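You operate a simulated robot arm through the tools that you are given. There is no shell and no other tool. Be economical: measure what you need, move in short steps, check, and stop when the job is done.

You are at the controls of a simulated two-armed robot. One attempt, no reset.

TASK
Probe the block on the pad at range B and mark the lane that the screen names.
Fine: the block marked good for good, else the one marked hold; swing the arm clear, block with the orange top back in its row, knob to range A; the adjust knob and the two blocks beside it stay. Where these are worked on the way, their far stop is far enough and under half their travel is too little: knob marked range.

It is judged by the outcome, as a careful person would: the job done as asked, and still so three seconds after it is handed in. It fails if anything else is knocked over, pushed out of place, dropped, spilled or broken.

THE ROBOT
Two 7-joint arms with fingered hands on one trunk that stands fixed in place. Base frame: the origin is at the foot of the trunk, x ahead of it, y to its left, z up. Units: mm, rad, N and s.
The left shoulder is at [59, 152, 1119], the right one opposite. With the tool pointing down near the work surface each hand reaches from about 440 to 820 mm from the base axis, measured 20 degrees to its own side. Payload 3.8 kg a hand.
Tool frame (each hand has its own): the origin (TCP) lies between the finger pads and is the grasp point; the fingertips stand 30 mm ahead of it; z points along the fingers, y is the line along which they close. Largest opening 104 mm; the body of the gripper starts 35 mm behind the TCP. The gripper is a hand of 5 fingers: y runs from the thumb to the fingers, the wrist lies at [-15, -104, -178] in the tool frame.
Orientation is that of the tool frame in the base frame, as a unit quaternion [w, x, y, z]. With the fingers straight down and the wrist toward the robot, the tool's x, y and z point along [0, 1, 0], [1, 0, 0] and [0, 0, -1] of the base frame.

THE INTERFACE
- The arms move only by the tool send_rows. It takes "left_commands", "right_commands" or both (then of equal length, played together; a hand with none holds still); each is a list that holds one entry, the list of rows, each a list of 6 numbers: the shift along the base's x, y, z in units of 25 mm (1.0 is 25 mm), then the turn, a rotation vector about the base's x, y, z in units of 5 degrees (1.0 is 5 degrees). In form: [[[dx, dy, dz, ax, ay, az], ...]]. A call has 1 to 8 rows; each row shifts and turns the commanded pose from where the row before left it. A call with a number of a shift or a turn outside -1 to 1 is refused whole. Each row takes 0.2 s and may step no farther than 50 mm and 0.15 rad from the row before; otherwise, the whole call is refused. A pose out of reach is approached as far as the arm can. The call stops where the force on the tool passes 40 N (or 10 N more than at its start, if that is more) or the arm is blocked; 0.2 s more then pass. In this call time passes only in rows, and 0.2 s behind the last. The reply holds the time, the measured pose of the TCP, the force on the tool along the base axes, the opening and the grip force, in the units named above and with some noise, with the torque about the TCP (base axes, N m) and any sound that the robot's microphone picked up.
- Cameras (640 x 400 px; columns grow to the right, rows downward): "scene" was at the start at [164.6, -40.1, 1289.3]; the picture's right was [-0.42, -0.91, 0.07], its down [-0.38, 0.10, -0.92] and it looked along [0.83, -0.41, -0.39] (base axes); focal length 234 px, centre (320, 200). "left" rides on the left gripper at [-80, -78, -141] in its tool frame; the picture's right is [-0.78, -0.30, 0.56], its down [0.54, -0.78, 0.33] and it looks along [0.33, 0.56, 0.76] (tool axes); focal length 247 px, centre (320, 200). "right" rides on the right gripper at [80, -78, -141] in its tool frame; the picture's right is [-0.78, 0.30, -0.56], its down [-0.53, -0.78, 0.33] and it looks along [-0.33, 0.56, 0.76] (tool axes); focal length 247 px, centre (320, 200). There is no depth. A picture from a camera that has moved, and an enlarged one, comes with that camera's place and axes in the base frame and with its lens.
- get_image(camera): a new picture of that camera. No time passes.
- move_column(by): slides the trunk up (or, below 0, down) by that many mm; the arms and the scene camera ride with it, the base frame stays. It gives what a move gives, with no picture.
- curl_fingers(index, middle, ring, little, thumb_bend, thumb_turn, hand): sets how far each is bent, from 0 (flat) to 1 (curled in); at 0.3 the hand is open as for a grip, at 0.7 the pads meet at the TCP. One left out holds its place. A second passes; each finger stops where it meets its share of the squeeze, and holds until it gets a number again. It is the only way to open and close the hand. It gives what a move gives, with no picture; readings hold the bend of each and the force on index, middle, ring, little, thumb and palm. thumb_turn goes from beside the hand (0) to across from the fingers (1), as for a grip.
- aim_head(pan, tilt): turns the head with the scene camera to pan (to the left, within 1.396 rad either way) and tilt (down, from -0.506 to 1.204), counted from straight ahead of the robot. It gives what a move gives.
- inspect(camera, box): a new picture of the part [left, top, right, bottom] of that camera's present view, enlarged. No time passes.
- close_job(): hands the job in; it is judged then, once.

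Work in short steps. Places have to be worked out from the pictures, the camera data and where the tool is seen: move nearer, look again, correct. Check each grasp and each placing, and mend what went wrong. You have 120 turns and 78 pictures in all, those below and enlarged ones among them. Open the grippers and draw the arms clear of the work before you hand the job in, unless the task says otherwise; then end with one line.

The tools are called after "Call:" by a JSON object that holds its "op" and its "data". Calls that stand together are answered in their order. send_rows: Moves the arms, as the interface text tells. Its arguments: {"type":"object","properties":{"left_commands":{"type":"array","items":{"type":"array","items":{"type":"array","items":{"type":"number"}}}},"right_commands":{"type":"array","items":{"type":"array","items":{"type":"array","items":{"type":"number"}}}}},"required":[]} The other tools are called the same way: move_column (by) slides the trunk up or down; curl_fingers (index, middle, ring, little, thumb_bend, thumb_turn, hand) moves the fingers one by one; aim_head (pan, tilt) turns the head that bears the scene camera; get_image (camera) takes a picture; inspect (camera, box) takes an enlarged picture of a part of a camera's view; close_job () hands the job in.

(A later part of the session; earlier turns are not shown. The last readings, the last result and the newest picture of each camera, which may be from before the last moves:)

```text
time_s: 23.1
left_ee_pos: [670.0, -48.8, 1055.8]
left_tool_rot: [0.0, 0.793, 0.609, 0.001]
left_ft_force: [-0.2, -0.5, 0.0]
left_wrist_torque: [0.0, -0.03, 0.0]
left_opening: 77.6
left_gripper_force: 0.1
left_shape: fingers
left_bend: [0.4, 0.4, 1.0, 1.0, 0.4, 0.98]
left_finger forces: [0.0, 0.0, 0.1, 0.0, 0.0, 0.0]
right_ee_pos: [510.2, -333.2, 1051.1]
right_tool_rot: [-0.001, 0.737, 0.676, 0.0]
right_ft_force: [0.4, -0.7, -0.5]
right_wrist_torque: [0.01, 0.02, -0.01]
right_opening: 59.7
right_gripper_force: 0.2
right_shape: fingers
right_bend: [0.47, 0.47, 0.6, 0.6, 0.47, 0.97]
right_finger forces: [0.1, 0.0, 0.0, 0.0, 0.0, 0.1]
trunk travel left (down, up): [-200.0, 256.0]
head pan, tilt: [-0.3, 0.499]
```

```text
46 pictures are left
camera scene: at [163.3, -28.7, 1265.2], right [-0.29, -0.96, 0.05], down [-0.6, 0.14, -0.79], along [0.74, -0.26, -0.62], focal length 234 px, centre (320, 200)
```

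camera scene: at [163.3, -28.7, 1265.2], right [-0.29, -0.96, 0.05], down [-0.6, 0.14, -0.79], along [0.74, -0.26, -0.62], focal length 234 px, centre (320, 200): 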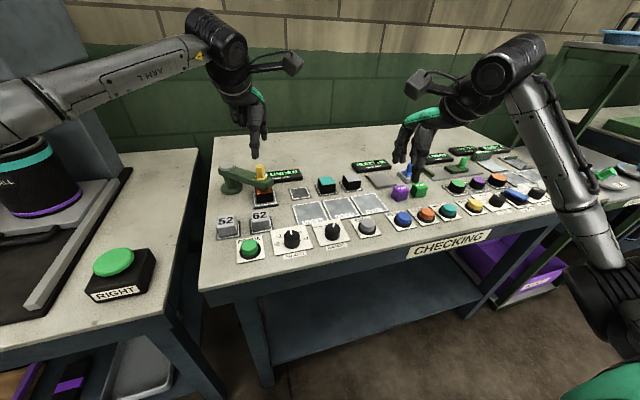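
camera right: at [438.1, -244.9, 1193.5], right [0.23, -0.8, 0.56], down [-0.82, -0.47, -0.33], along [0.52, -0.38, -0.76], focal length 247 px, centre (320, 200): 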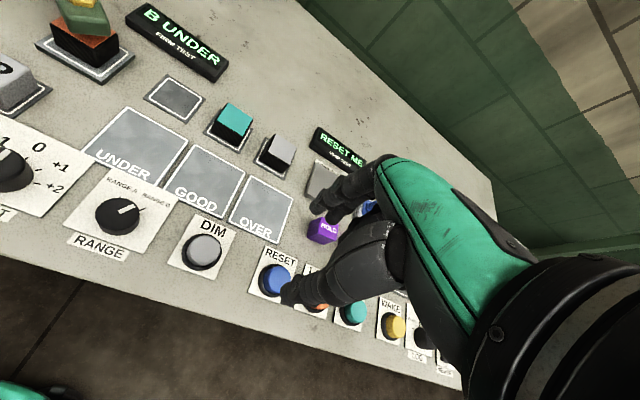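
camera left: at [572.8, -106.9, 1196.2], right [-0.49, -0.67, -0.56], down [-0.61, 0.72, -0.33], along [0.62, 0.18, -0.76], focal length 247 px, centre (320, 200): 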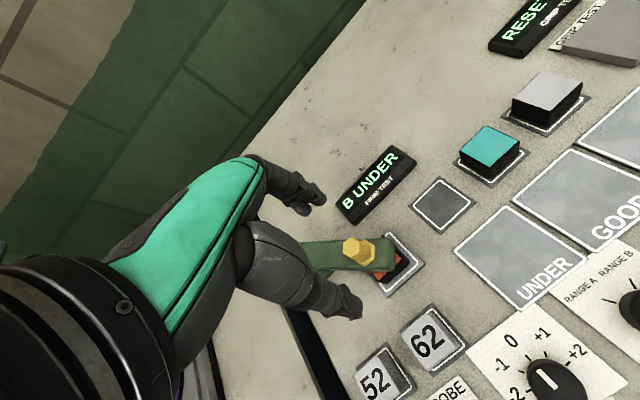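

The nub now triangulates to (677, -49). I'll descend around it to TCP z≈976 and close.

Call:
{"op": "send_rows", "data": {"left_commands": [[[0.26, 0, -0.8, 0, 0, 0], [0, 0, -0.8, 0, 0, 0], [0, 0, -0.8, 0, 0, 0], [0, 0, -0.8, 0, 0, 0]]]}}

Call:
{"op": "curl_fingers", "data": {"hand": "left", "index": 0.68, "middle": 0.68, "thumb_bend": 0.68}}

Call:
{"op": "get_image", "data": {"camera": "left"}}

Call:
{"op": "inspect", "data": {"camera": "scene", "box": [190, 80, 350, 220]}}

```text
time_s: 24.1
left_ee_pos: [675.5, -46.0, 973.0]
left_tool_rot: [0.0, 0.793, 0.609, 0.0]
left_ft_force: [0.0, -0.4, -0.1]
left_wrist_torque: [0.01, -0.01, -0.03]
left_opening: 77.7
left_gripper_force: 0.1
left_shape: fingers
left_bend: [0.4, 0.4, 1.0, 1.0, 0.4, 0.98]
left_finger forces: [0.1, 0.0, 0.1, 0.0, 0.0, 0.0]
right_ee_pos: [510.4, -332.1, 1051.3]
right_tool_rot: [-0.001, 0.737, 0.676, -0.001]
right_ft_force: [-0.8, 0.1, -0.8]
right_wrist_torque: [0.0, 0.01, -0.03]
right_opening: 59.5
right_gripper_force: 0.1
right_shape: fingers
right_bend: [0.47, 0.47, 0.6, 0.6, 0.47, 0.97]
right_finger forces: [0.0, 0.0, 0.0, 0.0, 0.1, 0.0]
trunk travel left (down, up): [-200.0, 256.0]
head pan, tilt: [-0.3, 0.499]
```

```text
time_s: 25.1
left_ee_pos: [677.3, -43.7, 973.8]
left_tool_rot: [0.0, 0.793, 0.61, 0.0]
left_ft_force: [5.5, 5.6, -2.0]
left_wrist_torque: [0.14, -0.1, 0.05]
left_opening: 8.3
left_gripper_force: 4.2
left_shape: fingers
left_bend: [0.67, 0.65, 1.0, 1.0, 0.67, 0.97]
left_finger forces: [0.6, 6.5, 0.1, 0.0, 0.3, 0.0]
right_ee_pos: [512.1, -331.9, 1051.8]
right_tool_rot: [-0.001, 0.737, 0.676, 0.0]
right_ft_force: [0.4, 0.1, 0.6]
right_wrist_torque: [-0.04, 0.0, -0.02]
right_opening: 59.9
right_gripper_force: 0.0
right_shape: fingers
right_bend: [0.47, 0.47, 0.6, 0.6, 0.47, 0.97]
right_finger forces: [0.0, 0.1, 0.0, 0.1, 0.0, 0.1]
trunk travel left (down, up): [-200.0, 256.0]
head pan, tilt: [-0.3, 0.499]
```

```text
45 pictures are left
camera left: at [580.0, -102.2, 1114.8], right [-0.49, -0.67, -0.56], down [-0.61, 0.72, -0.33], along [0.62, 0.18, -0.76], focal length 247 px, centre (320, 200)
```

left: 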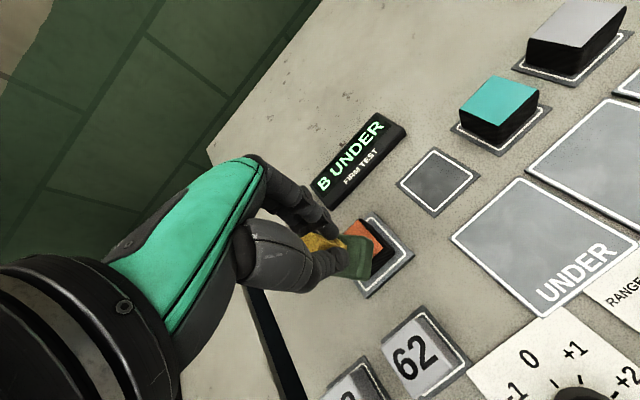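

```text
2.86 times, centred on (270, 150) of scene
camera zoom: at [164.0, -26.4, 1265.2], right [-0.29, -0.96, 0.05], down [-0.6, 0.14, -0.79], along [0.74, -0.26, -0.62], focal length 668 px, centre (463, 343)
```

zoom: 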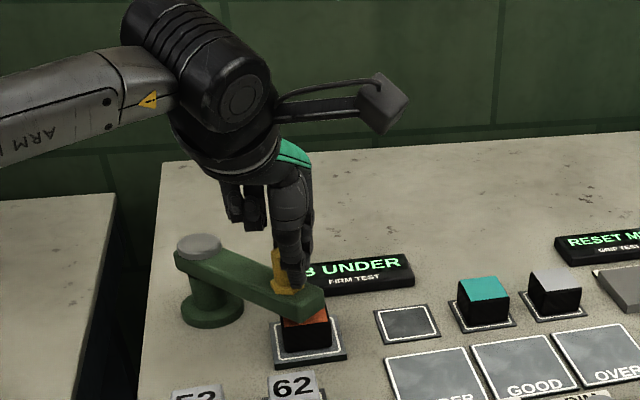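

The nub is held. I'll move along the pivot arc (pivot ≈ (756, 36), r ≈ 116), clockwise 40°, turning the hand with it.

Call:
{"op": "send_rows", "data": {"left_commands": [[[-0.284, 0.288, 0, 0, 0, -1], [-0.256, 0.312, 0, 0, 0, -1], [-0.232, 0.332, 0, 0, 0, -1], [-0.2, 0.352, 0, 0, 0, -1], [-0.168, 0.368, 0, 0, 0, -1], [-0.132, 0.384, 0, 0, 0, -1], [-0.104, 0.392, 0, 0, 0, -1], [-0.064, 0.4, 0, 0, 0, -1]]]}}

Call:
{"op": "inspect", "data": {"camera": "scene", "box": [190, 80, 350, 240]}}

```text
time_s: 26.9
left_ee_pos: [646.0, -0.6, 974.2]
left_tool_rot: [0.001, 0.915, 0.403, -0.001]
left_ft_force: [-0.1, -0.6, 0.6]
left_wrist_torque: [-0.02, -0.02, -0.03]
left_opening: 6.3
left_gripper_force: 0.3
left_shape: fingers
left_bend: [0.68, 0.68, 1.0, 1.0, 0.68, 0.97]
left_finger forces: [0.0, 0.5, 0.1, 0.0, 0.1, 0.0]
left hand out of reach, approached as far as the arm can: row 6, 7, 8
right_ee_pos: [509.6, -333.2, 1051.7]
right_tool_rot: [0.0, 0.737, 0.676, 0.0]
right_ft_force: [-0.2, -0.5, -0.2]
right_wrist_torque: [-0.01, 0.02, -0.01]
right_opening: 59.4
right_gripper_force: 0.0
right_shape: fingers
right_bend: [0.47, 0.47, 0.6, 0.6, 0.47, 0.97]
right_finger forces: [0.0, 0.1, 0.0, 0.0, 0.1, 0.0]
trunk travel left (down, up): [-200.0, 256.0]
head pan, tilt: [-0.3, 0.499]
```

```text
2.50 times, centred on (270, 160) of scene
camera zoom: at [162.8, -27.5, 1265.3], right [-0.29, -0.96, 0.05], down [-0.6, 0.14, -0.79], along [0.74, -0.26, -0.62], focal length 584 px, centre (445, 300)
```

zoom: 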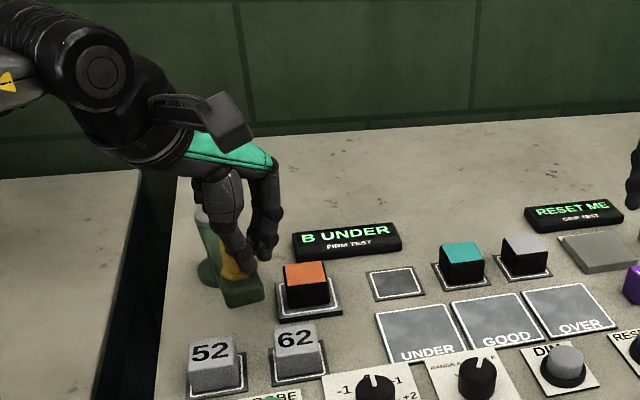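

The arm has swung off the block, but the hand ran out of wrist range in yaw. I'll take back some yaw while continuing the arc.

Call:
{"op": "send_rows", "data": {"left_commands": [[[0, 0, 0, 0, 0, 1], [0, 0, 0, 0, 0, 1], [0, 0, 0, 0, 0, 1], [0, 0, 0, 0, 0, 1]]]}}

Call:
{"op": "inspect", "data": {"camera": "scene", "box": [190, 80, 350, 240]}}

```text
time_s: 27.9
left_ee_pos: [646.0, -1.9, 974.8]
left_tool_rot: [0.0, 0.83, 0.558, 0.002]
left_ft_force: [0.0, -1.1, 0.2]
left_wrist_torque: [0.0, -0.02, 0.02]
left_opening: 6.3
left_gripper_force: 0.4
left_shape: fingers
left_bend: [0.68, 0.67, 1.0, 1.0, 0.68, 0.97]
left_finger forces: [0.0, 0.6, 0.0, 0.0, 0.0, 0.1]
right_ee_pos: [509.4, -332.6, 1051.7]
right_tool_rot: [-0.001, 0.737, 0.676, -0.001]
right_ft_force: [0.0, 0.1, -0.3]
right_wrist_torque: [-0.01, 0.02, 0.02]
right_opening: 59.3
right_gripper_force: 0.1
right_shape: fingers
right_bend: [0.47, 0.47, 0.6, 0.6, 0.47, 0.97]
right_finger forces: [0.1, 0.0, 0.0, 0.0, 0.0, 0.0]
trunk travel left (down, up): [-200.0, 256.0]
head pan, tilt: [-0.3, 0.499]
```

```text
2.50 times, centred on (270, 160) of scene
camera zoom: at [162.9, -27.7, 1265.3], right [-0.29, -0.96, 0.05], down [-0.6, 0.14, -0.79], along [0.74, -0.26, -0.62], focal length 584 px, centre (445, 300)
```

zoom: 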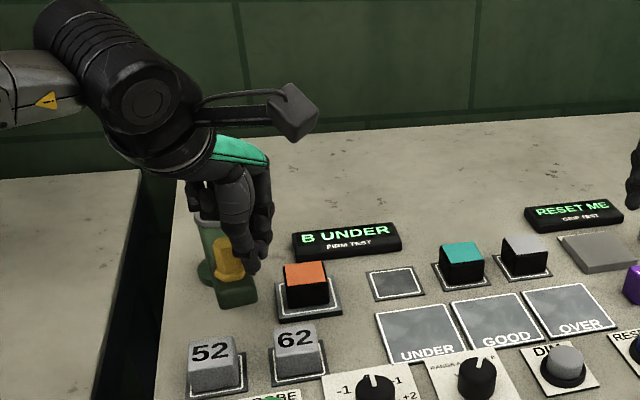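

The hand is right of the nub and pushes it well; I'll continue toward +y.

Call:
{"op": "send_rows", "data": {"left_commands": [[[-0.12, 0.4, 0, 0, 0, 0], [-0.08, 0.4, 0, 0, 0, 0], [-0.04, 0.4, 0, 0, 0, 0], [0, 0.4, 0, 0, 0, 0], [0.04, 0.4, 0, 0, 0, 0], [0.08, 0.4, 0, 0, 0, 0], [0.1, 0.4, 0, 0, 0, 0], [0.12, 0.4, 0, 0, 0, 0]]]}}

Call:
{"op": "inspect", "data": {"camera": "scene", "box": [190, 80, 350, 240]}}

```text
time_s: 29.7
left_ee_pos: [641.4, 60.7, 975.9]
left_tool_rot: [0.007, 0.838, 0.545, -0.007]
left_ft_force: [-10.3, -28.8, 2.3]
left_wrist_torque: [-0.81, 0.28, -0.48]
left_opening: 6.1
left_gripper_force: 14.5
left_shape: fingers
left_bend: [0.68, 0.64, 1.0, 1.0, 0.68, 0.98]
left_finger forces: [0.0, 28.7, 0.0, 0.0, 0.0, 0.0]
right_ee_pos: [512.4, -332.6, 1051.7]
right_tool_rot: [-0.001, 0.736, 0.677, 0.001]
right_ft_force: [0.1, 0.4, -1.1]
right_wrist_torque: [-0.03, 0.02, 0.0]
right_opening: 59.5
right_gripper_force: 0.0
right_shape: fingers
right_bend: [0.47, 0.47, 0.6, 0.6, 0.47, 0.97]
right_finger forces: [0.1, 0.0, 0.0, 0.1, 0.1, 0.1]
trunk travel left (down, up): [-200.0, 256.0]
head pan, tilt: [-0.3, 0.499]
stopped in row 8 (left hand): the force on the tool passed its limit at 43 N (the readings are from after the stop); the commanded pose is now the measured one
```

```text
2.50 times, centred on (270, 160) of scene
camera zoom: at [161.9, -30.8, 1265.4], right [-0.29, -0.96, 0.05], down [-0.6, 0.14, -0.79], along [0.74, -0.26, -0.62], focal length 584 px, centre (445, 300)
```

zoom: 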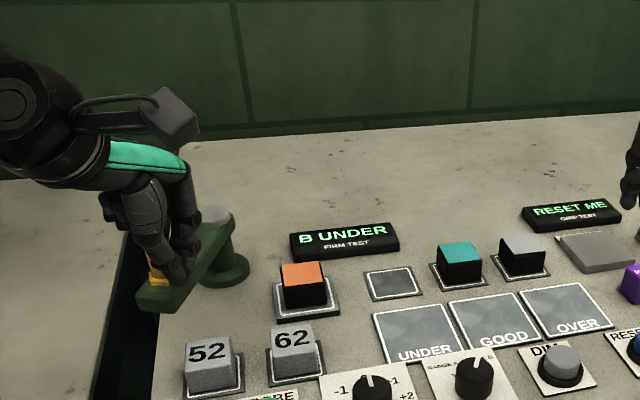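

The arm reached its far stop, well clear. I'll back off, lift, and withdraw the left hand.

Call:
{"op": "send_rows", "data": {"left_commands": [[[0, -0.5, 0, 0, 0, 0], [0, 0, 1, 0, 0, 0], [0, 0, 1, 0, 0, 0], [0, 0, 1, 0, 0, 0], [0, 0.3, 1, 0, 0, 1], [-0.5, 1, 0.5, 0, 0, 1], [-1, 1, 0, 0, 0, 1], [-1, 1, 0, 0, 0, 0]]]}}

Call:
{"op": "send_rows", "data": {"left_commands": [[[-1, 1, 0, 0, 0, 0], [-1, 1, 0, 0, 0, 0], [0, 1, 0, 0, 0, 0], [0, 1, 0, 0, 0, 0]]], "right_commands": [[[0, 0, 1, 0, 0, 0], [-0.5, 0, 1, 0, 0, 0], [-1, 0, 0, 0, 0, 0], [-1, 0, 0, 0, 0, 0]]]}}

Call:
{"op": "get_image", "data": {"camera": "right"}}

Call:
{"op": "inspect", "data": {"camera": "scene", "box": [200, 120, 460, 280]}}

```text
time_s: 31.5
left_ee_pos: [579.1, 141.4, 1089.6]
left_tool_rot: [0.005, 0.755, 0.655, -0.004]
left_ft_force: [0.3, -0.1, 1.2]
left_wrist_torque: [-0.01, 0.01, 0.0]
left_opening: 6.2
left_gripper_force: 0.1
left_shape: fingers
left_bend: [0.68, 0.68, 1.0, 1.0, 0.68, 0.98]
left_finger forces: [0.0, 0.1, 0.0, 0.0, 0.0, 0.0]
right_ee_pos: [510.1, -329.1, 1052.6]
right_tool_rot: [0.001, 0.737, 0.676, 0.0]
right_ft_force: [-0.2, -0.6, -0.5]
right_wrist_torque: [0.01, -0.03, 0.01]
right_opening: 59.4
right_gripper_force: 0.0
right_shape: fingers
right_bend: [0.47, 0.47, 0.6, 0.6, 0.47, 0.97]
right_finger forces: [0.1, 0.1, 0.0, 0.0, 0.0, 0.0]
trunk travel left (down, up): [-200.0, 256.0]
head pan, tilt: [-0.3, 0.499]
```

```text
time_s: 32.5
left_ee_pos: [528.9, 239.9, 1085.2]
left_tool_rot: [0.003, 0.756, 0.654, -0.003]
left_ft_force: [-0.3, -0.3, -0.7]
left_wrist_torque: [-0.02, 0.0, -0.01]
left_opening: 6.3
left_gripper_force: 0.0
left_shape: fingers
left_bend: [0.68, 0.68, 1.0, 1.0, 0.68, 0.98]
left_finger forces: [0.0, 0.0, 0.1, 0.1, 0.1, 0.0]
right_ee_pos: [448.1, -328.9, 1104.0]
right_tool_rot: [0.0, 0.736, 0.677, 0.0]
right_ft_force: [0.5, -0.9, 0.7]
right_wrist_torque: [-0.02, -0.04, 0.01]
right_opening: 59.6
right_gripper_force: 0.1
right_shape: fingers
right_bend: [0.47, 0.47, 0.6, 0.6, 0.47, 0.97]
right_finger forces: [0.0, 0.1, 0.0, 0.1, 0.0, 0.1]
trunk travel left (down, up): [-200.0, 256.0]
head pan, tilt: [-0.3, 0.499]
```

```text
40 pictures are left
camera right: at [374.5, -242.6, 1245.0], right [0.23, -0.8, 0.56], down [-0.82, -0.47, -0.33], along [0.53, -0.38, -0.76], focal length 247 px, centre (320, 200)
```

right: 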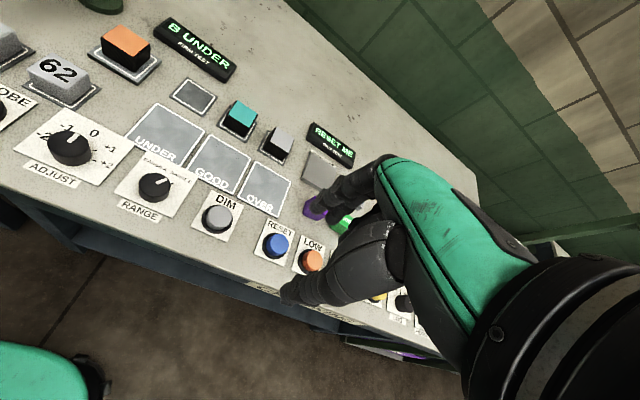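

```text
2.46 times, centred on (330, 200) of scene
camera zoom: at [161.6, -26.7, 1265.5], right [-0.29, -0.96, 0.05], down [-0.6, 0.14, -0.79], along [0.74, -0.26, -0.61], focal length 575 px, centre (295, 200)
```

zoom: 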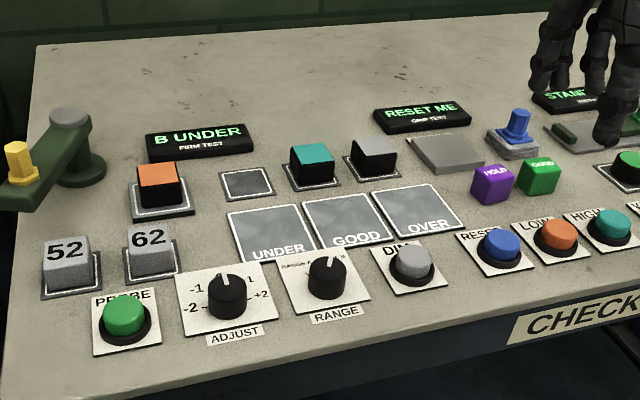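

Arm clear. Next the HOLD block, roughly at (604, -420): I'll zoom on it to get its position and orientation.

Call:
{"op": "inspect", "data": {"camera": "scene", "box": [370, 160, 470, 225]}}

Call:
{"op": "inspect", "data": {"camera": "scene", "box": [240, 170, 360, 240]}}

```text
6.15 times, centred on (420, 192) of scene
camera zoom: at [161.6, -26.7, 1265.5], right [-0.29, -0.96, 0.05], down [-0.6, 0.14, -0.79], along [0.74, -0.26, -0.61], focal length 1439 px, centre (-295, 246)
```

zoom: 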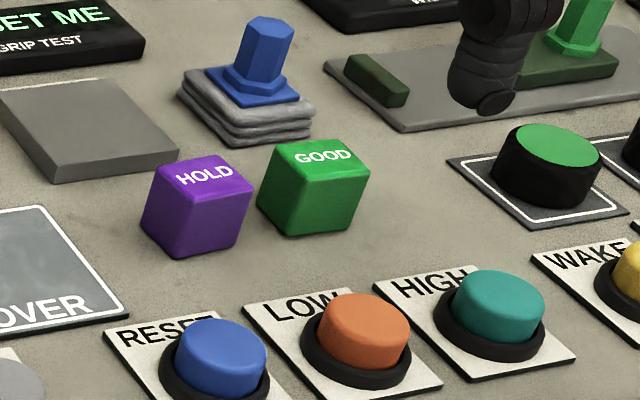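

```text
5.33 times, centred on (300, 205) of scene
camera zoom: at [161.6, -26.7, 1265.5], right [-0.29, -0.96, 0.05], down [-0.6, 0.14, -0.79], along [0.74, -0.26, -0.61], focal length 1247 px, centre (427, 173)
```

zoom: 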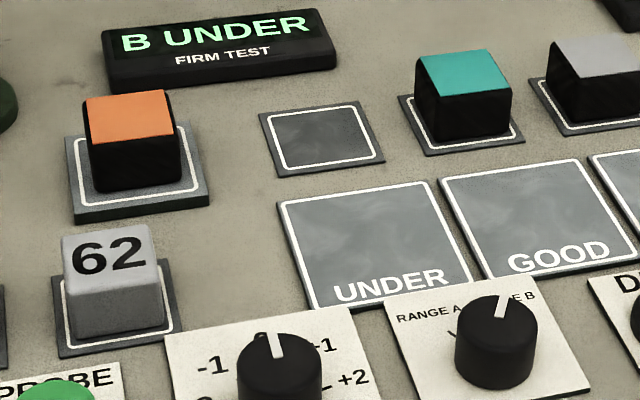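

HOLD sits squarely to the base axes, about 38 mm wide, centre ≈ (605, -422). I'll open the pinch, tuck ring and little, and move above it.

Call:
{"op": "curl_fingers", "data": {"hand": "right", "index": 0.4, "middle": 0.4, "ring": 1.0, "little": 1.0, "thumb_bend": 0.4}}

Call:
{"op": "send_rows", "data": {"right_commands": [[[0.9, -0.53, -0.6, 0, 0, 1], [0.9, -0.53, -0.6, 0, 0, 0], [0.9, -0.53, -0.6, 0, 0, 0], [0.9, -0.53, -0.6, 0, 0, 0], [0.9, -0.53, -0.6, 0, 0, 0], [0.9, -0.53, -0.6, 0, 0, 0], [0.9, -0.53, -0.6, 0, 0, 0]]]}}

Call:
{"op": "get_image", "data": {"camera": "right"}}

Call:
{"op": "inspect", "data": {"camera": "scene", "box": [330, 120, 490, 240]}}

```text
time_s: 33.5
left_ee_pos: [531.3, 240.3, 1085.7]
left_tool_rot: [0.004, 0.755, 0.656, -0.003]
left_ft_force: [0.2, -0.3, 0.3]
left_wrist_torque: [-0.01, 0.01, -0.01]
left_opening: 6.3
left_gripper_force: 0.1
left_shape: fingers
left_bend: [0.68, 0.68, 1.0, 1.0, 0.68, 0.98]
left_finger forces: [0.0, 0.1, 0.0, 0.0, 0.1, 0.1]
right_ee_pos: [447.5, -330.3, 1104.7]
right_tool_rot: [0.001, 0.736, 0.677, 0.0]
right_ft_force: [-0.1, 0.0, -1.1]
right_wrist_torque: [0.01, 0.0, 0.02]
right_opening: 77.8
right_gripper_force: 0.0
right_shape: fingers
right_bend: [0.4, 0.4, 1.0, 1.0, 0.4, 0.97]
right_finger forces: [0.0, 0.0, 0.0, 0.0, 0.0, 0.0]
trunk travel left (down, up): [-200.0, 256.0]
head pan, tilt: [-0.3, 0.499]
```

```text
time_s: 35.1
left_ee_pos: [530.6, 239.4, 1085.0]
left_tool_rot: [0.003, 0.756, 0.655, -0.004]
left_ft_force: [-0.6, -0.6, -0.2]
left_wrist_torque: [0.03, 0.02, -0.01]
left_opening: 6.1
left_gripper_force: 0.0
left_shape: fingers
left_bend: [0.68, 0.68, 1.0, 1.0, 0.68, 0.98]
left_finger forces: [0.0, 0.0, 0.0, 0.0, 0.0, 0.1]
right_ee_pos: [606.3, -424.0, 997.2]
right_tool_rot: [-0.001, 0.706, 0.708, -0.001]
right_ft_force: [0.2, -0.1, 0.1]
right_wrist_torque: [-0.03, 0.0, 0.05]
right_opening: 77.7
right_gripper_force: 0.0
right_shape: fingers
right_bend: [0.4, 0.4, 1.0, 1.0, 0.4, 0.97]
right_finger forces: [0.0, 0.0, 0.1, 0.0, 0.0, 0.1]
trunk travel left (down, up): [-200.0, 256.0]
head pan, tilt: [-0.3, 0.499]
```

```text
36 pictures are left
camera right: at [527.2, -343.8, 1138.3], right [0.3, -0.77, 0.56], down [-0.78, -0.54, -0.33], along [0.56, -0.33, -0.76], focal length 247 px, centre (320, 200)
```

right: 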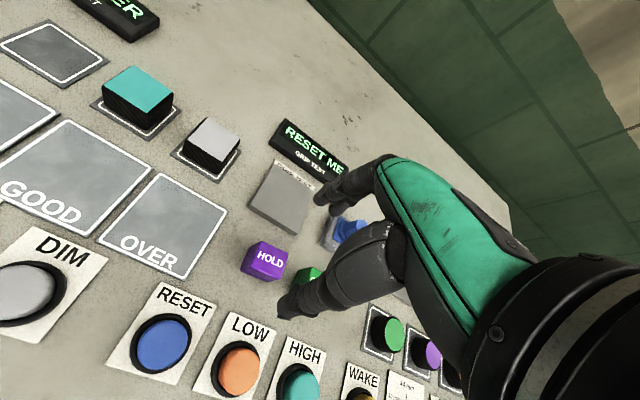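

```text
3.33 times, centred on (410, 180) of scene
camera zoom: at [163.5, -27.7, 1265.2], right [-0.29, -0.96, 0.05], down [-0.6, 0.14, -0.79], along [0.74, -0.26, -0.62], focal length 779 px, centre (20, 267)
```

zoom: 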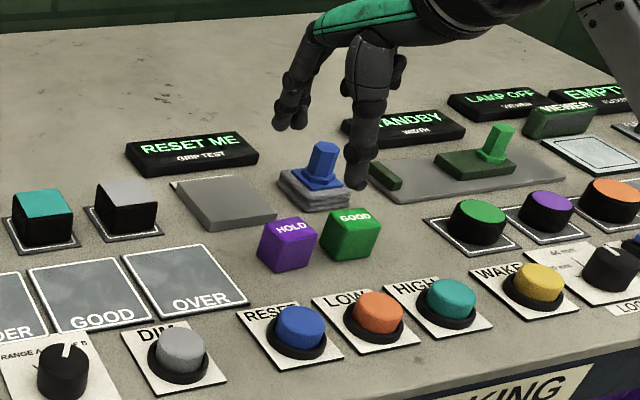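

Alignment is within about 4 mm; I'll correct y and descend to TCP z≈903 around HOLD.

Call:
{"op": "send_rows", "data": {"right_commands": [[[-0.04, 0.18, -0.8, 0, 0, 0], [0, 0, -0.8, 0, 0, 0], [0, 0, -0.8, 0, 0, 0], [0, 0, -0.8, 0, 0, 0], [0, 0, -0.5, 0, 0, 0]]]}}

Call:
{"op": "get_image", "data": {"camera": "right"}}

Call:
{"op": "inspect", "data": {"camera": "scene", "box": [360, 140, 460, 240]}}

```text
time_s: 36.3
left_ee_pos: [530.6, 239.5, 1086.2]
left_tool_rot: [0.003, 0.756, 0.655, -0.004]
left_ft_force: [-0.6, -0.1, -0.6]
left_wrist_torque: [0.0, 0.02, 0.02]
left_opening: 6.2
left_gripper_force: 0.1
left_shape: fingers
left_bend: [0.68, 0.68, 1.0, 1.0, 0.68, 0.98]
left_finger forces: [0.0, 0.0, 0.1, 0.1, 0.1, 0.1]
right_ee_pos: [607.9, -418.5, 903.4]
right_tool_rot: [0.0, 0.706, 0.708, 0.0]
right_ft_force: [0.0, -0.5, 0.7]
right_wrist_torque: [0.0, 0.01, 0.0]
right_opening: 77.5
right_gripper_force: 0.1
right_shape: fingers
right_bend: [0.4, 0.4, 1.0, 1.0, 0.4, 0.97]
right_finger forces: [0.0, 0.0, 0.0, 0.1, 0.0, 0.1]
trunk travel left (down, up): [-200.0, 256.0]
head pan, tilt: [-0.3, 0.499]
```

```text
34 pictures are left
camera right: at [527.7, -337.8, 1043.7], right [0.3, -0.78, 0.56], down [-0.77, -0.54, -0.33], along [0.56, -0.33, -0.76], focal length 247 px, centre (320, 200)
```

right: 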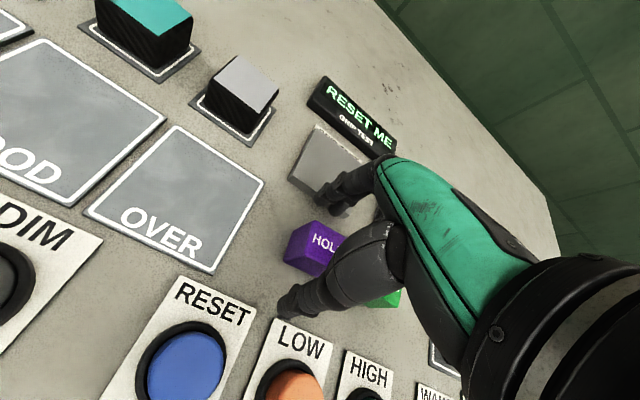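

```text
4.00 times, centred on (410, 190) of scene
camera zoom: at [162.7, -27.6, 1265.3], right [-0.29, -0.96, 0.05], down [-0.6, 0.14, -0.79], along [0.74, -0.26, -0.62], focal length 935 px, centre (-40, 240)
```

zoom: 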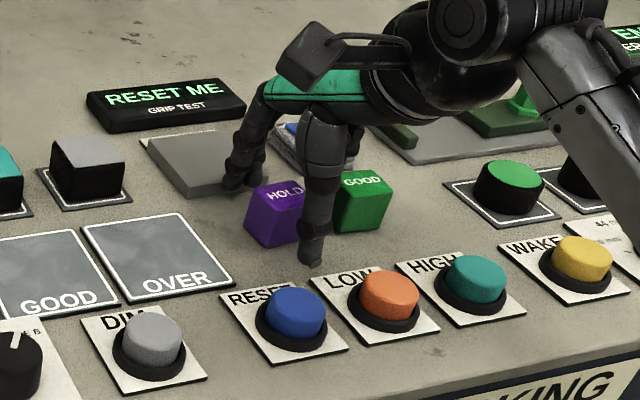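

HOLD lies between thumb and fingers, perhaps 5 mm toward +y of the thumb line. I'll nudge +y and close.

Call:
{"op": "send_rows", "data": {"right_commands": [[[-0.1, 0.18, 0, 0, 0, 0]]]}}

Call:
{"op": "curl_fingers", "data": {"hand": "right", "index": 0.66, "middle": 0.66, "thumb_bend": 0.66}}

Call:
{"op": "send_rows", "data": {"right_commands": [[[0, 0, 0.5, 0, 0, 0], [0, 0, 0.8, 0, 0, 0], [0, 0, 0.8, 0, 0, 0]]]}}

Call:
{"op": "get_image", "data": {"camera": "right"}}

Call:
{"op": "inspect", "data": {"camera": "scene", "box": [360, 130, 460, 230]}}

```text
time_s: 36.7
left_ee_pos: [530.8, 239.9, 1085.0]
left_tool_rot: [0.003, 0.756, 0.654, -0.004]
left_ft_force: [0.3, -0.2, -0.1]
left_wrist_torque: [0.03, 0.03, 0.01]
left_opening: 6.2
left_gripper_force: 0.0
left_shape: fingers
left_bend: [0.68, 0.68, 1.0, 1.0, 0.68, 0.98]
left_finger forces: [0.0, 0.0, 0.0, 0.1, 0.0, 0.1]
right_ee_pos: [603.9, -415.0, 901.7]
right_tool_rot: [-0.001, 0.706, 0.708, 0.0]
right_ft_force: [-0.5, -0.2, -0.5]
right_wrist_torque: [0.03, -0.01, 0.02]
right_opening: 77.2
right_gripper_force: 0.2
right_shape: fingers
right_bend: [0.4, 0.4, 1.0, 1.0, 0.4, 0.97]
right_finger forces: [0.0, 0.0, 0.0, 0.0, 0.1, 0.0]
trunk travel left (down, up): [-200.0, 256.0]
head pan, tilt: [-0.3, 0.499]
```

```text
time_s: 37.7
left_ee_pos: [530.3, 240.4, 1086.7]
left_tool_rot: [0.004, 0.756, 0.655, -0.004]
left_ft_force: [-0.1, -0.7, 0.5]
left_wrist_torque: [0.0, 0.02, 0.02]
left_opening: 5.8
left_gripper_force: 0.0
left_shape: fingers
left_bend: [0.68, 0.68, 1.0, 1.0, 0.68, 0.98]
left_finger forces: [0.0, 0.0, 0.1, 0.0, 0.1, 0.1]
right_ee_pos: [604.1, -413.6, 902.2]
right_tool_rot: [0.0, 0.706, 0.709, 0.0]
right_ft_force: [-0.1, 0.2, -0.6]
right_wrist_torque: [0.03, 0.03, -0.02]
right_opening: 26.0
right_gripper_force: 5.3
right_shape: fingers
right_bend: [0.61, 0.63, 1.0, 1.0, 0.6, 0.97]
right_finger forces: [3.1, 2.8, 0.0, 0.0, 6.0, 0.1]
trunk travel left (down, up): [-200.0, 256.0]
head pan, tilt: [-0.3, 0.499]
```

```text
time_s: 38.5
left_ee_pos: [530.9, 240.4, 1085.1]
left_tool_rot: [0.003, 0.756, 0.655, -0.004]
left_ft_force: [-0.1, 0.3, 0.4]
left_wrist_torque: [0.03, -0.02, -0.02]
left_opening: 6.3
left_gripper_force: 0.0
left_shape: fingers
left_bend: [0.68, 0.68, 1.0, 1.0, 0.68, 0.98]
left_finger forces: [0.1, 0.0, 0.0, 0.1, 0.0, 0.1]
right_ee_pos: [602.7, -413.7, 957.4]
right_tool_rot: [0.0, 0.706, 0.709, 0.0]
right_ft_force: [-0.9, 0.6, -0.2]
right_wrist_torque: [0.02, -0.02, 0.0]
right_opening: 26.0
right_gripper_force: 5.6
right_shape: fingers
right_bend: [0.61, 0.63, 1.0, 1.0, 0.6, 0.97]
right_finger forces: [3.2, 2.8, 0.0, 0.0, 6.1, 0.1]
trunk travel left (down, up): [-200.0, 256.0]
head pan, tilt: [-0.3, 0.499]
```

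```text
32 pictures are left
camera right: at [523.3, -333.2, 1098.8], right [0.3, -0.77, 0.56], down [-0.77, -0.54, -0.33], along [0.56, -0.33, -0.76], focal length 247 px, centre (320, 200)
```

right: 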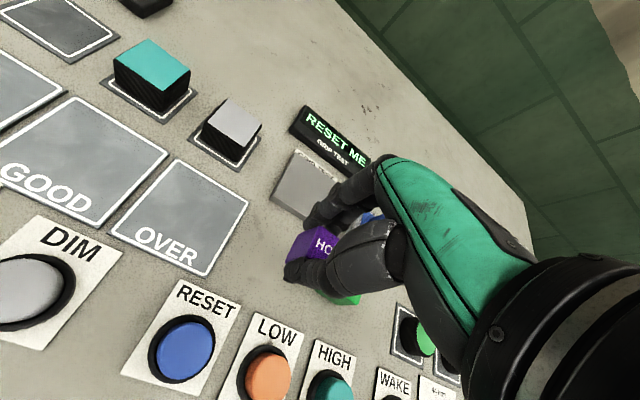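

```text
4.00 times, centred on (410, 180) of scene
camera zoom: at [162.7, -27.3, 1265.3], right [-0.29, -0.96, 0.05], down [-0.6, 0.14, -0.79], along [0.74, -0.26, -0.62], focal length 935 px, centre (-40, 280)
```

zoom: 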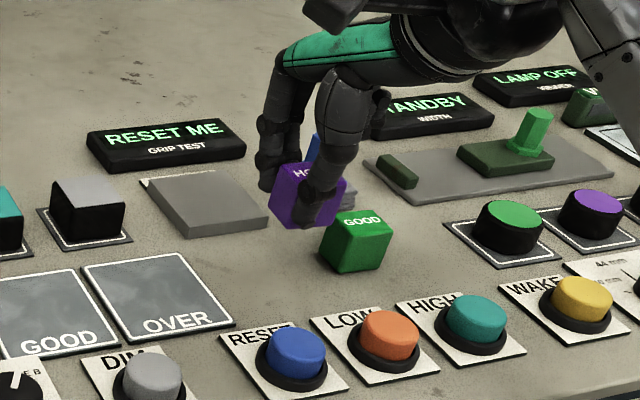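

HOLD is lifted securely. I'll carry it to the UNDER lane centre (≈(596, -153)).

Call:
{"op": "send_rows", "data": {"right_commands": [[[-0.04, 0.97, 0.5, 0, 0, 0], [-0.04, 0.97, 0.3, 0, 0, 0], [-0.04, 0.97, 0, 0, 0, 0], [-0.04, 0.97, 0, 0, 0, 0], [-0.04, 0.97, 0, 0, 0, 0], [-0.04, 0.97, 0, 0, 0, 0], [-0.04, 0.97, 0, 0, 0, 0], [0, 0.97, 0, 0, 0, 0]]]}}

Call:
{"op": "send_rows", "data": {"right_commands": [[[0, 0.95, 0, 0, 0, 0], [0, 0.95, 0, 0, 0, 0], [0, 0.9, 0, 0, 0, 0], [0, 0, -1, 0, 0, 0], [0, 0, -1, 0, 0, 0]]]}}

Call:
{"op": "get_image", "data": {"camera": "right"}}

Call:
{"op": "inspect", "data": {"camera": "scene", "box": [240, 140, 380, 240]}}

```text
time_s: 40.3
left_ee_pos: [530.8, 240.9, 1085.5]
left_tool_rot: [0.004, 0.756, 0.655, -0.005]
left_ft_force: [-0.1, 0.0, 0.2]
left_wrist_torque: [-0.01, -0.01, -0.02]
left_opening: 6.3
left_gripper_force: 0.0
left_shape: fingers
left_bend: [0.68, 0.68, 1.0, 1.0, 0.68, 0.98]
left_finger forces: [0.0, 0.0, 0.0, 0.0, 0.0, 0.1]
right_ee_pos: [597.4, -219.3, 975.0]
right_tool_rot: [-0.001, 0.706, 0.708, 0.0]
right_ft_force: [0.4, 0.5, -0.6]
right_wrist_torque: [0.0, 0.04, -0.03]
right_opening: 26.1
right_gripper_force: 5.9
right_shape: fingers
right_bend: [0.61, 0.63, 1.0, 1.0, 0.6, 0.97]
right_finger forces: [3.3, 2.6, 0.0, 0.0, 5.9, 0.1]
trunk travel left (down, up): [-200.0, 256.0]
head pan, tilt: [-0.3, 0.499]
```

```text
time_s: 41.5
left_ee_pos: [531.3, 241.4, 1086.6]
left_tool_rot: [0.003, 0.755, 0.655, -0.004]
left_ft_force: [-0.3, -0.4, -0.1]
left_wrist_torque: [0.0, 0.01, -0.02]
left_opening: 6.3
left_gripper_force: 0.1
left_shape: fingers
left_bend: [0.68, 0.68, 1.0, 1.0, 0.68, 0.98]
left_finger forces: [0.1, 0.0, 0.0, 0.0, 0.2, 0.1]
right_ee_pos: [596.4, -153.3, 927.1]
right_tool_rot: [0.0, 0.706, 0.709, 0.001]
right_ft_force: [-0.6, -0.4, 0.2]
right_wrist_torque: [0.02, 0.03, -0.02]
right_opening: 25.6
right_gripper_force: 5.9
right_shape: fingers
right_bend: [0.61, 0.63, 1.0, 1.0, 0.6, 0.97]
right_finger forces: [3.3, 2.6, 0.0, 0.1, 5.9, 0.1]
trunk travel left (down, up): [-200.0, 256.0]
head pan, tilt: [-0.3, 0.499]
```

```text
30 pictures are left
camera right: at [517.2, -70.8, 1068.7], right [0.3, -0.77, 0.56], down [-0.77, -0.54, -0.33], along [0.56, -0.33, -0.76], focal length 247 px, centre (320, 200)
```

right: 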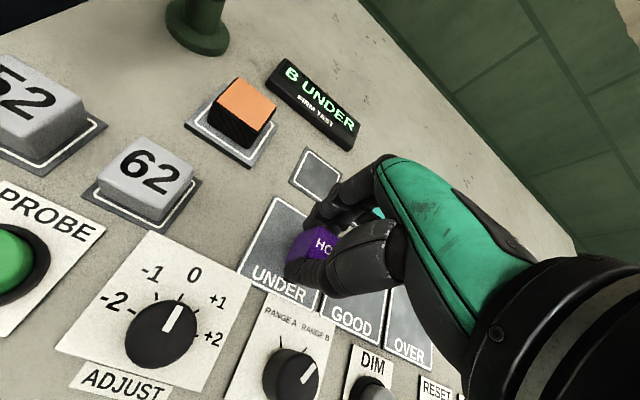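

```text
4.00 times, centred on (310, 190) of scene
camera zoom: at [163.0, -27.4, 1265.3], right [-0.29, -0.96, 0.05], down [-0.6, 0.14, -0.79], along [0.74, -0.26, -0.62], focal length 935 px, centre (360, 240)
```

zoom: 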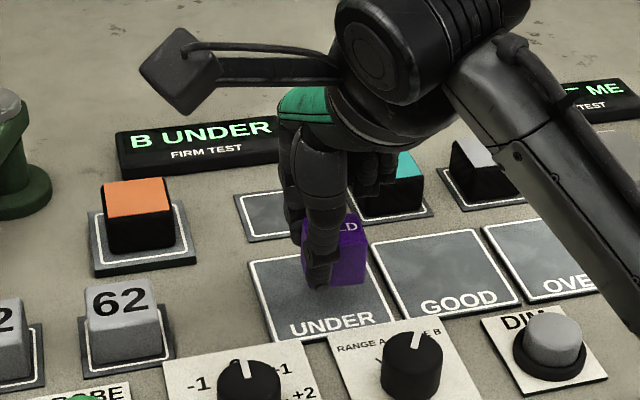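

The block hovers over UNDER, about 6 mm right of the lane centre. I'll shift +y 7 mm and lower until contact.

Call:
{"op": "send_rows", "data": {"right_commands": [[[0, 0.28, -0.4, 0, 0, 0], [0, 0, -0.3, 0, 0, 0], [0, 0, -0.12, 0, 0, 0], [0, 0, -0.08, 0, 0, 0]]]}}

Call:
{"op": "inspect", "data": {"camera": "scene", "box": [240, 140, 380, 240]}}

```text
time_s: 42.5
left_ee_pos: [530.3, 240.3, 1084.6]
left_tool_rot: [0.004, 0.755, 0.655, -0.003]
left_ft_force: [-0.6, -0.3, 0.0]
left_wrist_torque: [0.02, 0.03, -0.02]
left_opening: 6.3
left_gripper_force: 0.0
left_shape: fingers
left_bend: [0.68, 0.68, 1.0, 1.0, 0.68, 0.98]
left_finger forces: [0.0, 0.0, 0.0, 0.0, 0.0, 0.1]
right_ee_pos: [595.5, -142.3, 904.6]
right_tool_rot: [0.0, 0.706, 0.709, 0.001]
right_ft_force: [0.2, -0.1, 5.3]
right_wrist_torque: [0.02, 0.04, -0.02]
right_opening: 25.6
right_gripper_force: 6.3
right_shape: fingers
right_bend: [0.61, 0.63, 1.0, 1.0, 0.6, 0.97]
right_finger forces: [3.5, 3.0, 0.0, 0.0, 6.2, 0.0]
trunk travel left (down, up): [-200.0, 256.0]
head pan, tilt: [-0.3, 0.499]
```

```text
4.00 times, centred on (310, 190) of scene
camera zoom: at [162.2, -27.2, 1265.5], right [-0.29, -0.96, 0.05], down [-0.6, 0.14, -0.79], along [0.74, -0.26, -0.62], focal length 935 px, centre (360, 240)
```

zoom: 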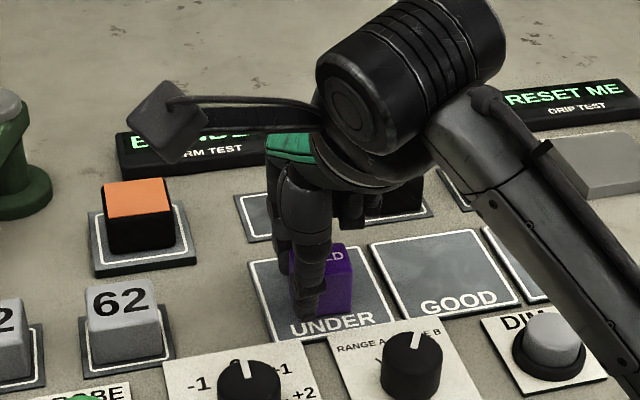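

Contact felt (5 N) and the block is inside the lane. I'll release, lift straight up and check.

Call:
{"op": "curl_fingers", "data": {"hand": "right", "index": 0.42, "middle": 0.42, "thumb_bend": 0.42}}

Call:
{"op": "send_rows", "data": {"right_commands": [[[0, 0, 0.8, 0, 0, 0], [0, 0, 1, 0, 0, 0], [0, 0, 1, 0, 0, 0], [0, 0, 1, 0, 0, 0], [0, -1, 0, 0, 0, 0], [0, -1, 0, 0, 0, 0], [-0.5, -1, 0, 0, 0, 0], [-0.5, -1, 0, 0, 0, 0]]]}}

Call:
{"op": "get_image", "data": {"camera": "right"}}

Call:
{"op": "inspect", "data": {"camera": "scene", "box": [210, 130, 350, 240]}}

```text
time_s: 43.5
left_ee_pos: [530.6, 240.8, 1084.8]
left_tool_rot: [0.004, 0.756, 0.654, -0.004]
left_ft_force: [-0.2, -0.7, -0.6]
left_wrist_torque: [0.04, -0.03, 0.0]
left_opening: 6.1
left_gripper_force: 0.1
left_shape: fingers
left_bend: [0.68, 0.68, 1.0, 1.0, 0.68, 0.98]
left_finger forces: [0.0, 0.0, 0.0, 0.0, 0.0, 0.0]
right_ee_pos: [595.7, -142.4, 904.4]
right_tool_rot: [0.0, 0.706, 0.708, 0.0]
right_ft_force: [0.0, 0.6, 0.5]
right_wrist_torque: [0.0, 0.01, -0.01]
right_opening: 72.4
right_gripper_force: 0.2
right_shape: fingers
right_bend: [0.42, 0.42, 1.0, 1.0, 0.42, 0.97]
right_finger forces: [0.0, 0.0, 0.1, 0.0, 0.0, 0.0]
trunk travel left (down, up): [-200.0, 256.0]
head pan, tilt: [-0.3, 0.499]
```

```text
time_s: 45.3
left_ee_pos: [530.4, 239.7, 1085.7]
left_tool_rot: [0.004, 0.756, 0.655, -0.003]
left_ft_force: [-0.5, 1.2, -0.4]
left_wrist_torque: [0.02, 0.0, -0.01]
left_opening: 6.2
left_gripper_force: 0.0
left_shape: fingers
left_bend: [0.68, 0.68, 1.0, 1.0, 0.68, 0.98]
left_finger forces: [0.0, 0.1, 0.0, 0.0, 0.0, 0.0]
right_ee_pos: [570.9, -246.5, 1001.1]
right_tool_rot: [-0.001, 0.705, 0.709, 0.0]
right_ft_force: [0.4, 0.3, 0.5]
right_wrist_torque: [-0.02, 0.01, 0.0]
right_opening: 72.5
right_gripper_force: 0.1
right_shape: fingers
right_bend: [0.42, 0.42, 1.0, 1.0, 0.42, 0.97]
right_finger forces: [0.0, 0.1, 0.1, 0.0, 0.1, 0.1]
trunk travel left (down, up): [-200.0, 256.0]
head pan, tilt: [-0.3, 0.499]
```

```text
27 pictures are left
camera right: at [490.8, -166.0, 1142.3], right [0.3, -0.78, 0.56], down [-0.77, -0.54, -0.33], along [0.56, -0.33, -0.76], focal length 247 px, centre (320, 200)
```

right: 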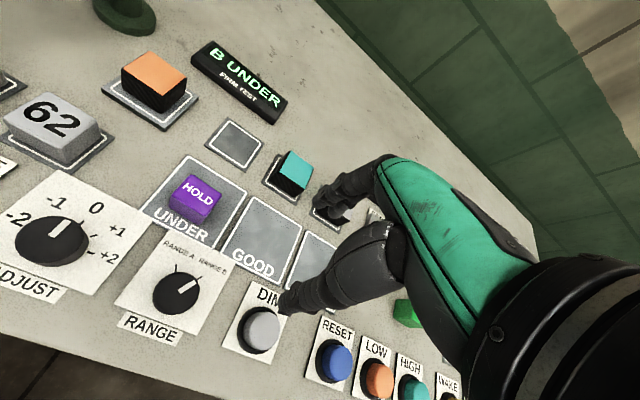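

```text
3.64 times, centred on (280, 185) of scene
camera zoom: at [162.4, -28.3, 1265.4], right [-0.29, -0.96, 0.05], down [-0.6, 0.14, -0.79], along [0.74, -0.26, -0.62], focal length 850 px, centre (466, 254)
```

zoom: 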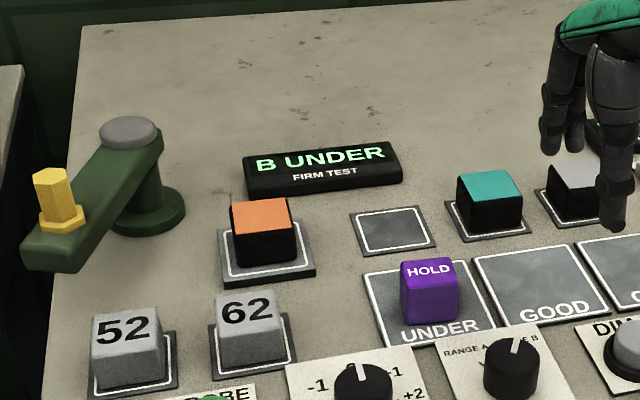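

HOLD is well inside UNDER. Now the orange-top block at about (673, -51, top 900): I'll move the right hand above it.

Call:
{"op": "send_rows", "data": {"right_commands": [[[0.51, 0.98, 0, 0, 0, 0], [0.51, 0.98, 0, 0, 0, 0], [0.51, 0.98, 0, 0, 0, 0], [0.51, 0.98, 0, 0, 0, 0], [0.51, 0.98, 0, 0, 0, 0], [0.51, 0.98, 0, 0, 0, 0], [0.51, 0.98, 0, 0, 0, 0], [0.51, 0.98, 0, 0, 0, 0]]]}}

Call:
{"op": "get_image", "data": {"camera": "right"}}

```text
time_s: 47.1
left_ee_pos: [530.9, 241.0, 1086.2]
left_tool_rot: [0.004, 0.755, 0.655, -0.005]
left_ft_force: [0.3, 0.8, -0.2]
left_wrist_torque: [0.02, -0.01, 0.03]
left_opening: 6.3
left_gripper_force: 0.0
left_shape: fingers
left_bend: [0.68, 0.68, 1.0, 1.0, 0.68, 0.98]
left_finger forces: [0.0, 0.1, 0.1, 0.0, 0.0, 0.1]
right_ee_pos: [672.9, -48.0, 1000.9]
right_tool_rot: [0.0, 0.705, 0.709, -0.001]
right_ft_force: [0.3, 0.7, 0.0]
right_wrist_torque: [0.01, 0.0, -0.02]
right_opening: 72.5
right_gripper_force: 0.1
right_shape: fingers
right_bend: [0.42, 0.42, 1.0, 1.0, 0.42, 0.97]
right_finger forces: [0.0, 0.0, 0.1, 0.0, 0.0, 0.1]
trunk travel left (down, up): [-200.0, 256.0]
head pan, tilt: [-0.3, 0.499]
```

```text
25 pictures are left
camera right: at [594.1, 33.9, 1141.2], right [0.3, -0.77, 0.56], down [-0.77, -0.54, -0.33], along [0.56, -0.33, -0.76], focal length 247 px, centre (320, 200)
```

right: 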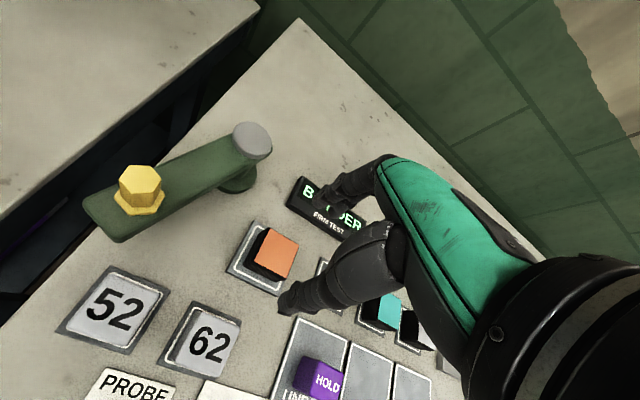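

Good alignment; shift x by +5 mm and descend to TCP z≈908 around the orange block.

Call:
{"op": "send_rows", "data": {"right_commands": [[[0.2, -0.04, -0.8, 0, 0, 0], [0, 0, -0.8, 0, 0, 0], [0, 0, -0.8, 0, 0, 0], [0, 0, -0.8, 0, 0, 0], [0, 0, -0.5, 0, 0, 0]]]}}

Call:
{"op": "get_image", "data": {"camera": "right"}}

Call:
{"op": "inspect", "data": {"camera": "scene", "box": [210, 130, 350, 240]}}

```text
time_s: 48.3
left_ee_pos: [530.3, 239.9, 1086.2]
left_tool_rot: [0.004, 0.756, 0.655, -0.004]
left_ft_force: [-0.3, 0.0, 0.5]
left_wrist_torque: [0.02, 0.0, 0.03]
left_opening: 6.1
left_gripper_force: 0.2
left_shape: fingers
left_bend: [0.68, 0.68, 1.0, 1.0, 0.68, 0.98]
left_finger forces: [0.0, 0.1, 0.1, 0.0, 0.1, 0.1]
right_ee_pos: [678.1, -47.2, 906.3]
right_tool_rot: [0.001, 0.706, 0.709, 0.001]
right_ft_force: [-0.1, 0.2, 0.8]
right_wrist_torque: [-0.04, -0.02, 0.0]
right_opening: 72.2
right_gripper_force: 0.0
right_shape: fingers
right_bend: [0.42, 0.42, 1.0, 1.0, 0.42, 0.97]
right_finger forces: [0.1, 0.0, 0.1, 0.0, 0.0, 0.0]
trunk travel left (down, up): [-200.0, 256.0]
head pan, tilt: [-0.3, 0.499]
```

```text
24 pictures are left
camera right: at [599.0, 34.2, 1047.5], right [0.3, -0.77, 0.56], down [-0.77, -0.54, -0.33], along [0.56, -0.33, -0.76], focal length 247 px, centre (320, 200)
```

right: 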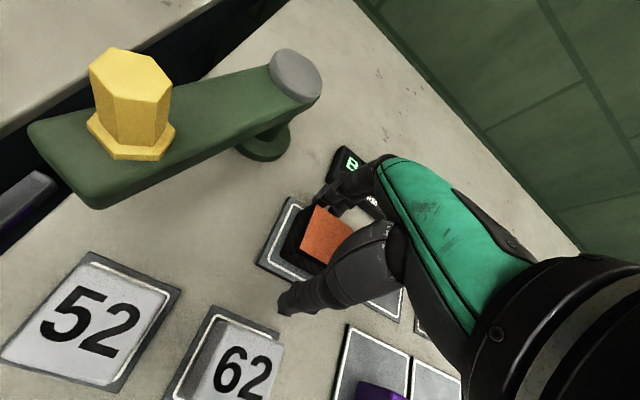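

```text
3.64 times, centred on (280, 185) of scene
camera zoom: at [162.9, -27.4, 1265.3], right [-0.29, -0.96, 0.05], down [-0.6, 0.14, -0.79], along [0.74, -0.26, -0.62], focal length 850 px, centre (466, 254)
```

zoom: 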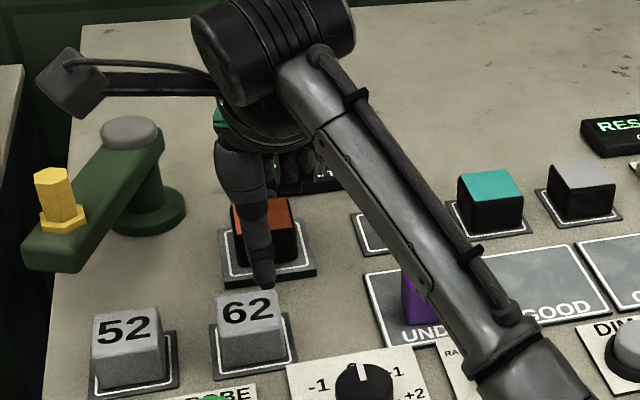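

The block is straddled. I'll close and lift.

Call:
{"op": "curl_fingers", "data": {"hand": "right", "index": 0.66, "middle": 0.66, "thumb_bend": 0.66}}

Call:
{"op": "send_rows", "data": {"right_commands": [[[0, 0, 0.5, 0, 0, 0], [0, 0, 0.8, 0, 0, 0], [0, 0, 0.8, 0, 0, 0]]]}}

Call:
{"op": "get_image", "data": {"camera": "right"}}

```text
time_s: 49.3
left_ee_pos: [531.5, 241.1, 1085.7]
left_tool_rot: [0.003, 0.755, 0.656, -0.005]
left_ft_force: [0.3, 1.3, -0.2]
left_wrist_torque: [-0.01, 0.02, 0.04]
left_opening: 6.5
left_gripper_force: 0.1
left_shape: fingers
left_bend: [0.68, 0.68, 1.0, 1.0, 0.68, 0.98]
left_finger forces: [0.1, 0.0, 0.1, 0.1, 0.1, 0.0]
right_ee_pos: [677.8, -46.7, 906.3]
right_tool_rot: [0.0, 0.706, 0.709, 0.001]
right_ft_force: [0.5, -0.6, 1.2]
right_wrist_torque: [-0.01, -0.03, -0.02]
right_opening: 39.1
right_gripper_force: 11.7
right_shape: fingers
right_bend: [0.57, 0.6, 1.0, 1.0, 0.55, 0.96]
right_finger forces: [6.0, 5.8, 0.0, 0.0, 11.4, 0.0]
trunk travel left (down, up): [-200.0, 256.0]
head pan, tilt: [-0.3, 0.499]
```

```text
time_s: 50.1
left_ee_pos: [529.7, 241.4, 1087.0]
left_tool_rot: [0.004, 0.755, 0.655, -0.004]
left_ft_force: [-0.1, 0.1, -0.1]
left_wrist_torque: [0.03, -0.02, -0.01]
left_opening: 5.9
left_gripper_force: 0.1
left_shape: fingers
left_bend: [0.68, 0.68, 1.0, 1.0, 0.68, 0.98]
left_finger forces: [0.1, 0.0, 0.1, 0.0, 0.0, 0.0]
right_ee_pos: [677.1, -47.4, 960.7]
right_tool_rot: [-0.001, 0.706, 0.708, -0.001]
right_ft_force: [-0.1, 0.4, -0.8]
right_wrist_torque: [0.0, -0.02, -0.01]
right_opening: 39.0
right_gripper_force: 11.7
right_shape: fingers
right_bend: [0.57, 0.6, 1.0, 1.0, 0.55, 0.96]
right_finger forces: [6.0, 5.5, 0.1, 0.0, 11.5, 0.1]
trunk travel left (down, up): [-200.0, 256.0]
head pan, tilt: [-0.3, 0.499]
```

```text
22 pictures are left
camera right: at [597.1, 33.9, 1101.7], right [0.3, -0.77, 0.56], down [-0.78, -0.54, -0.33], along [0.56, -0.33, -0.76], focal length 247 px, centre (320, 200)
```

right: 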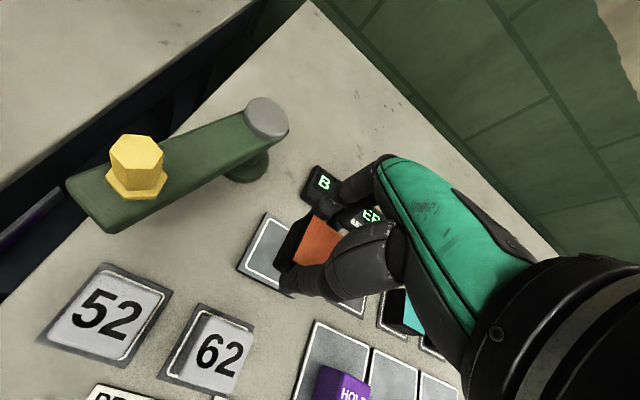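

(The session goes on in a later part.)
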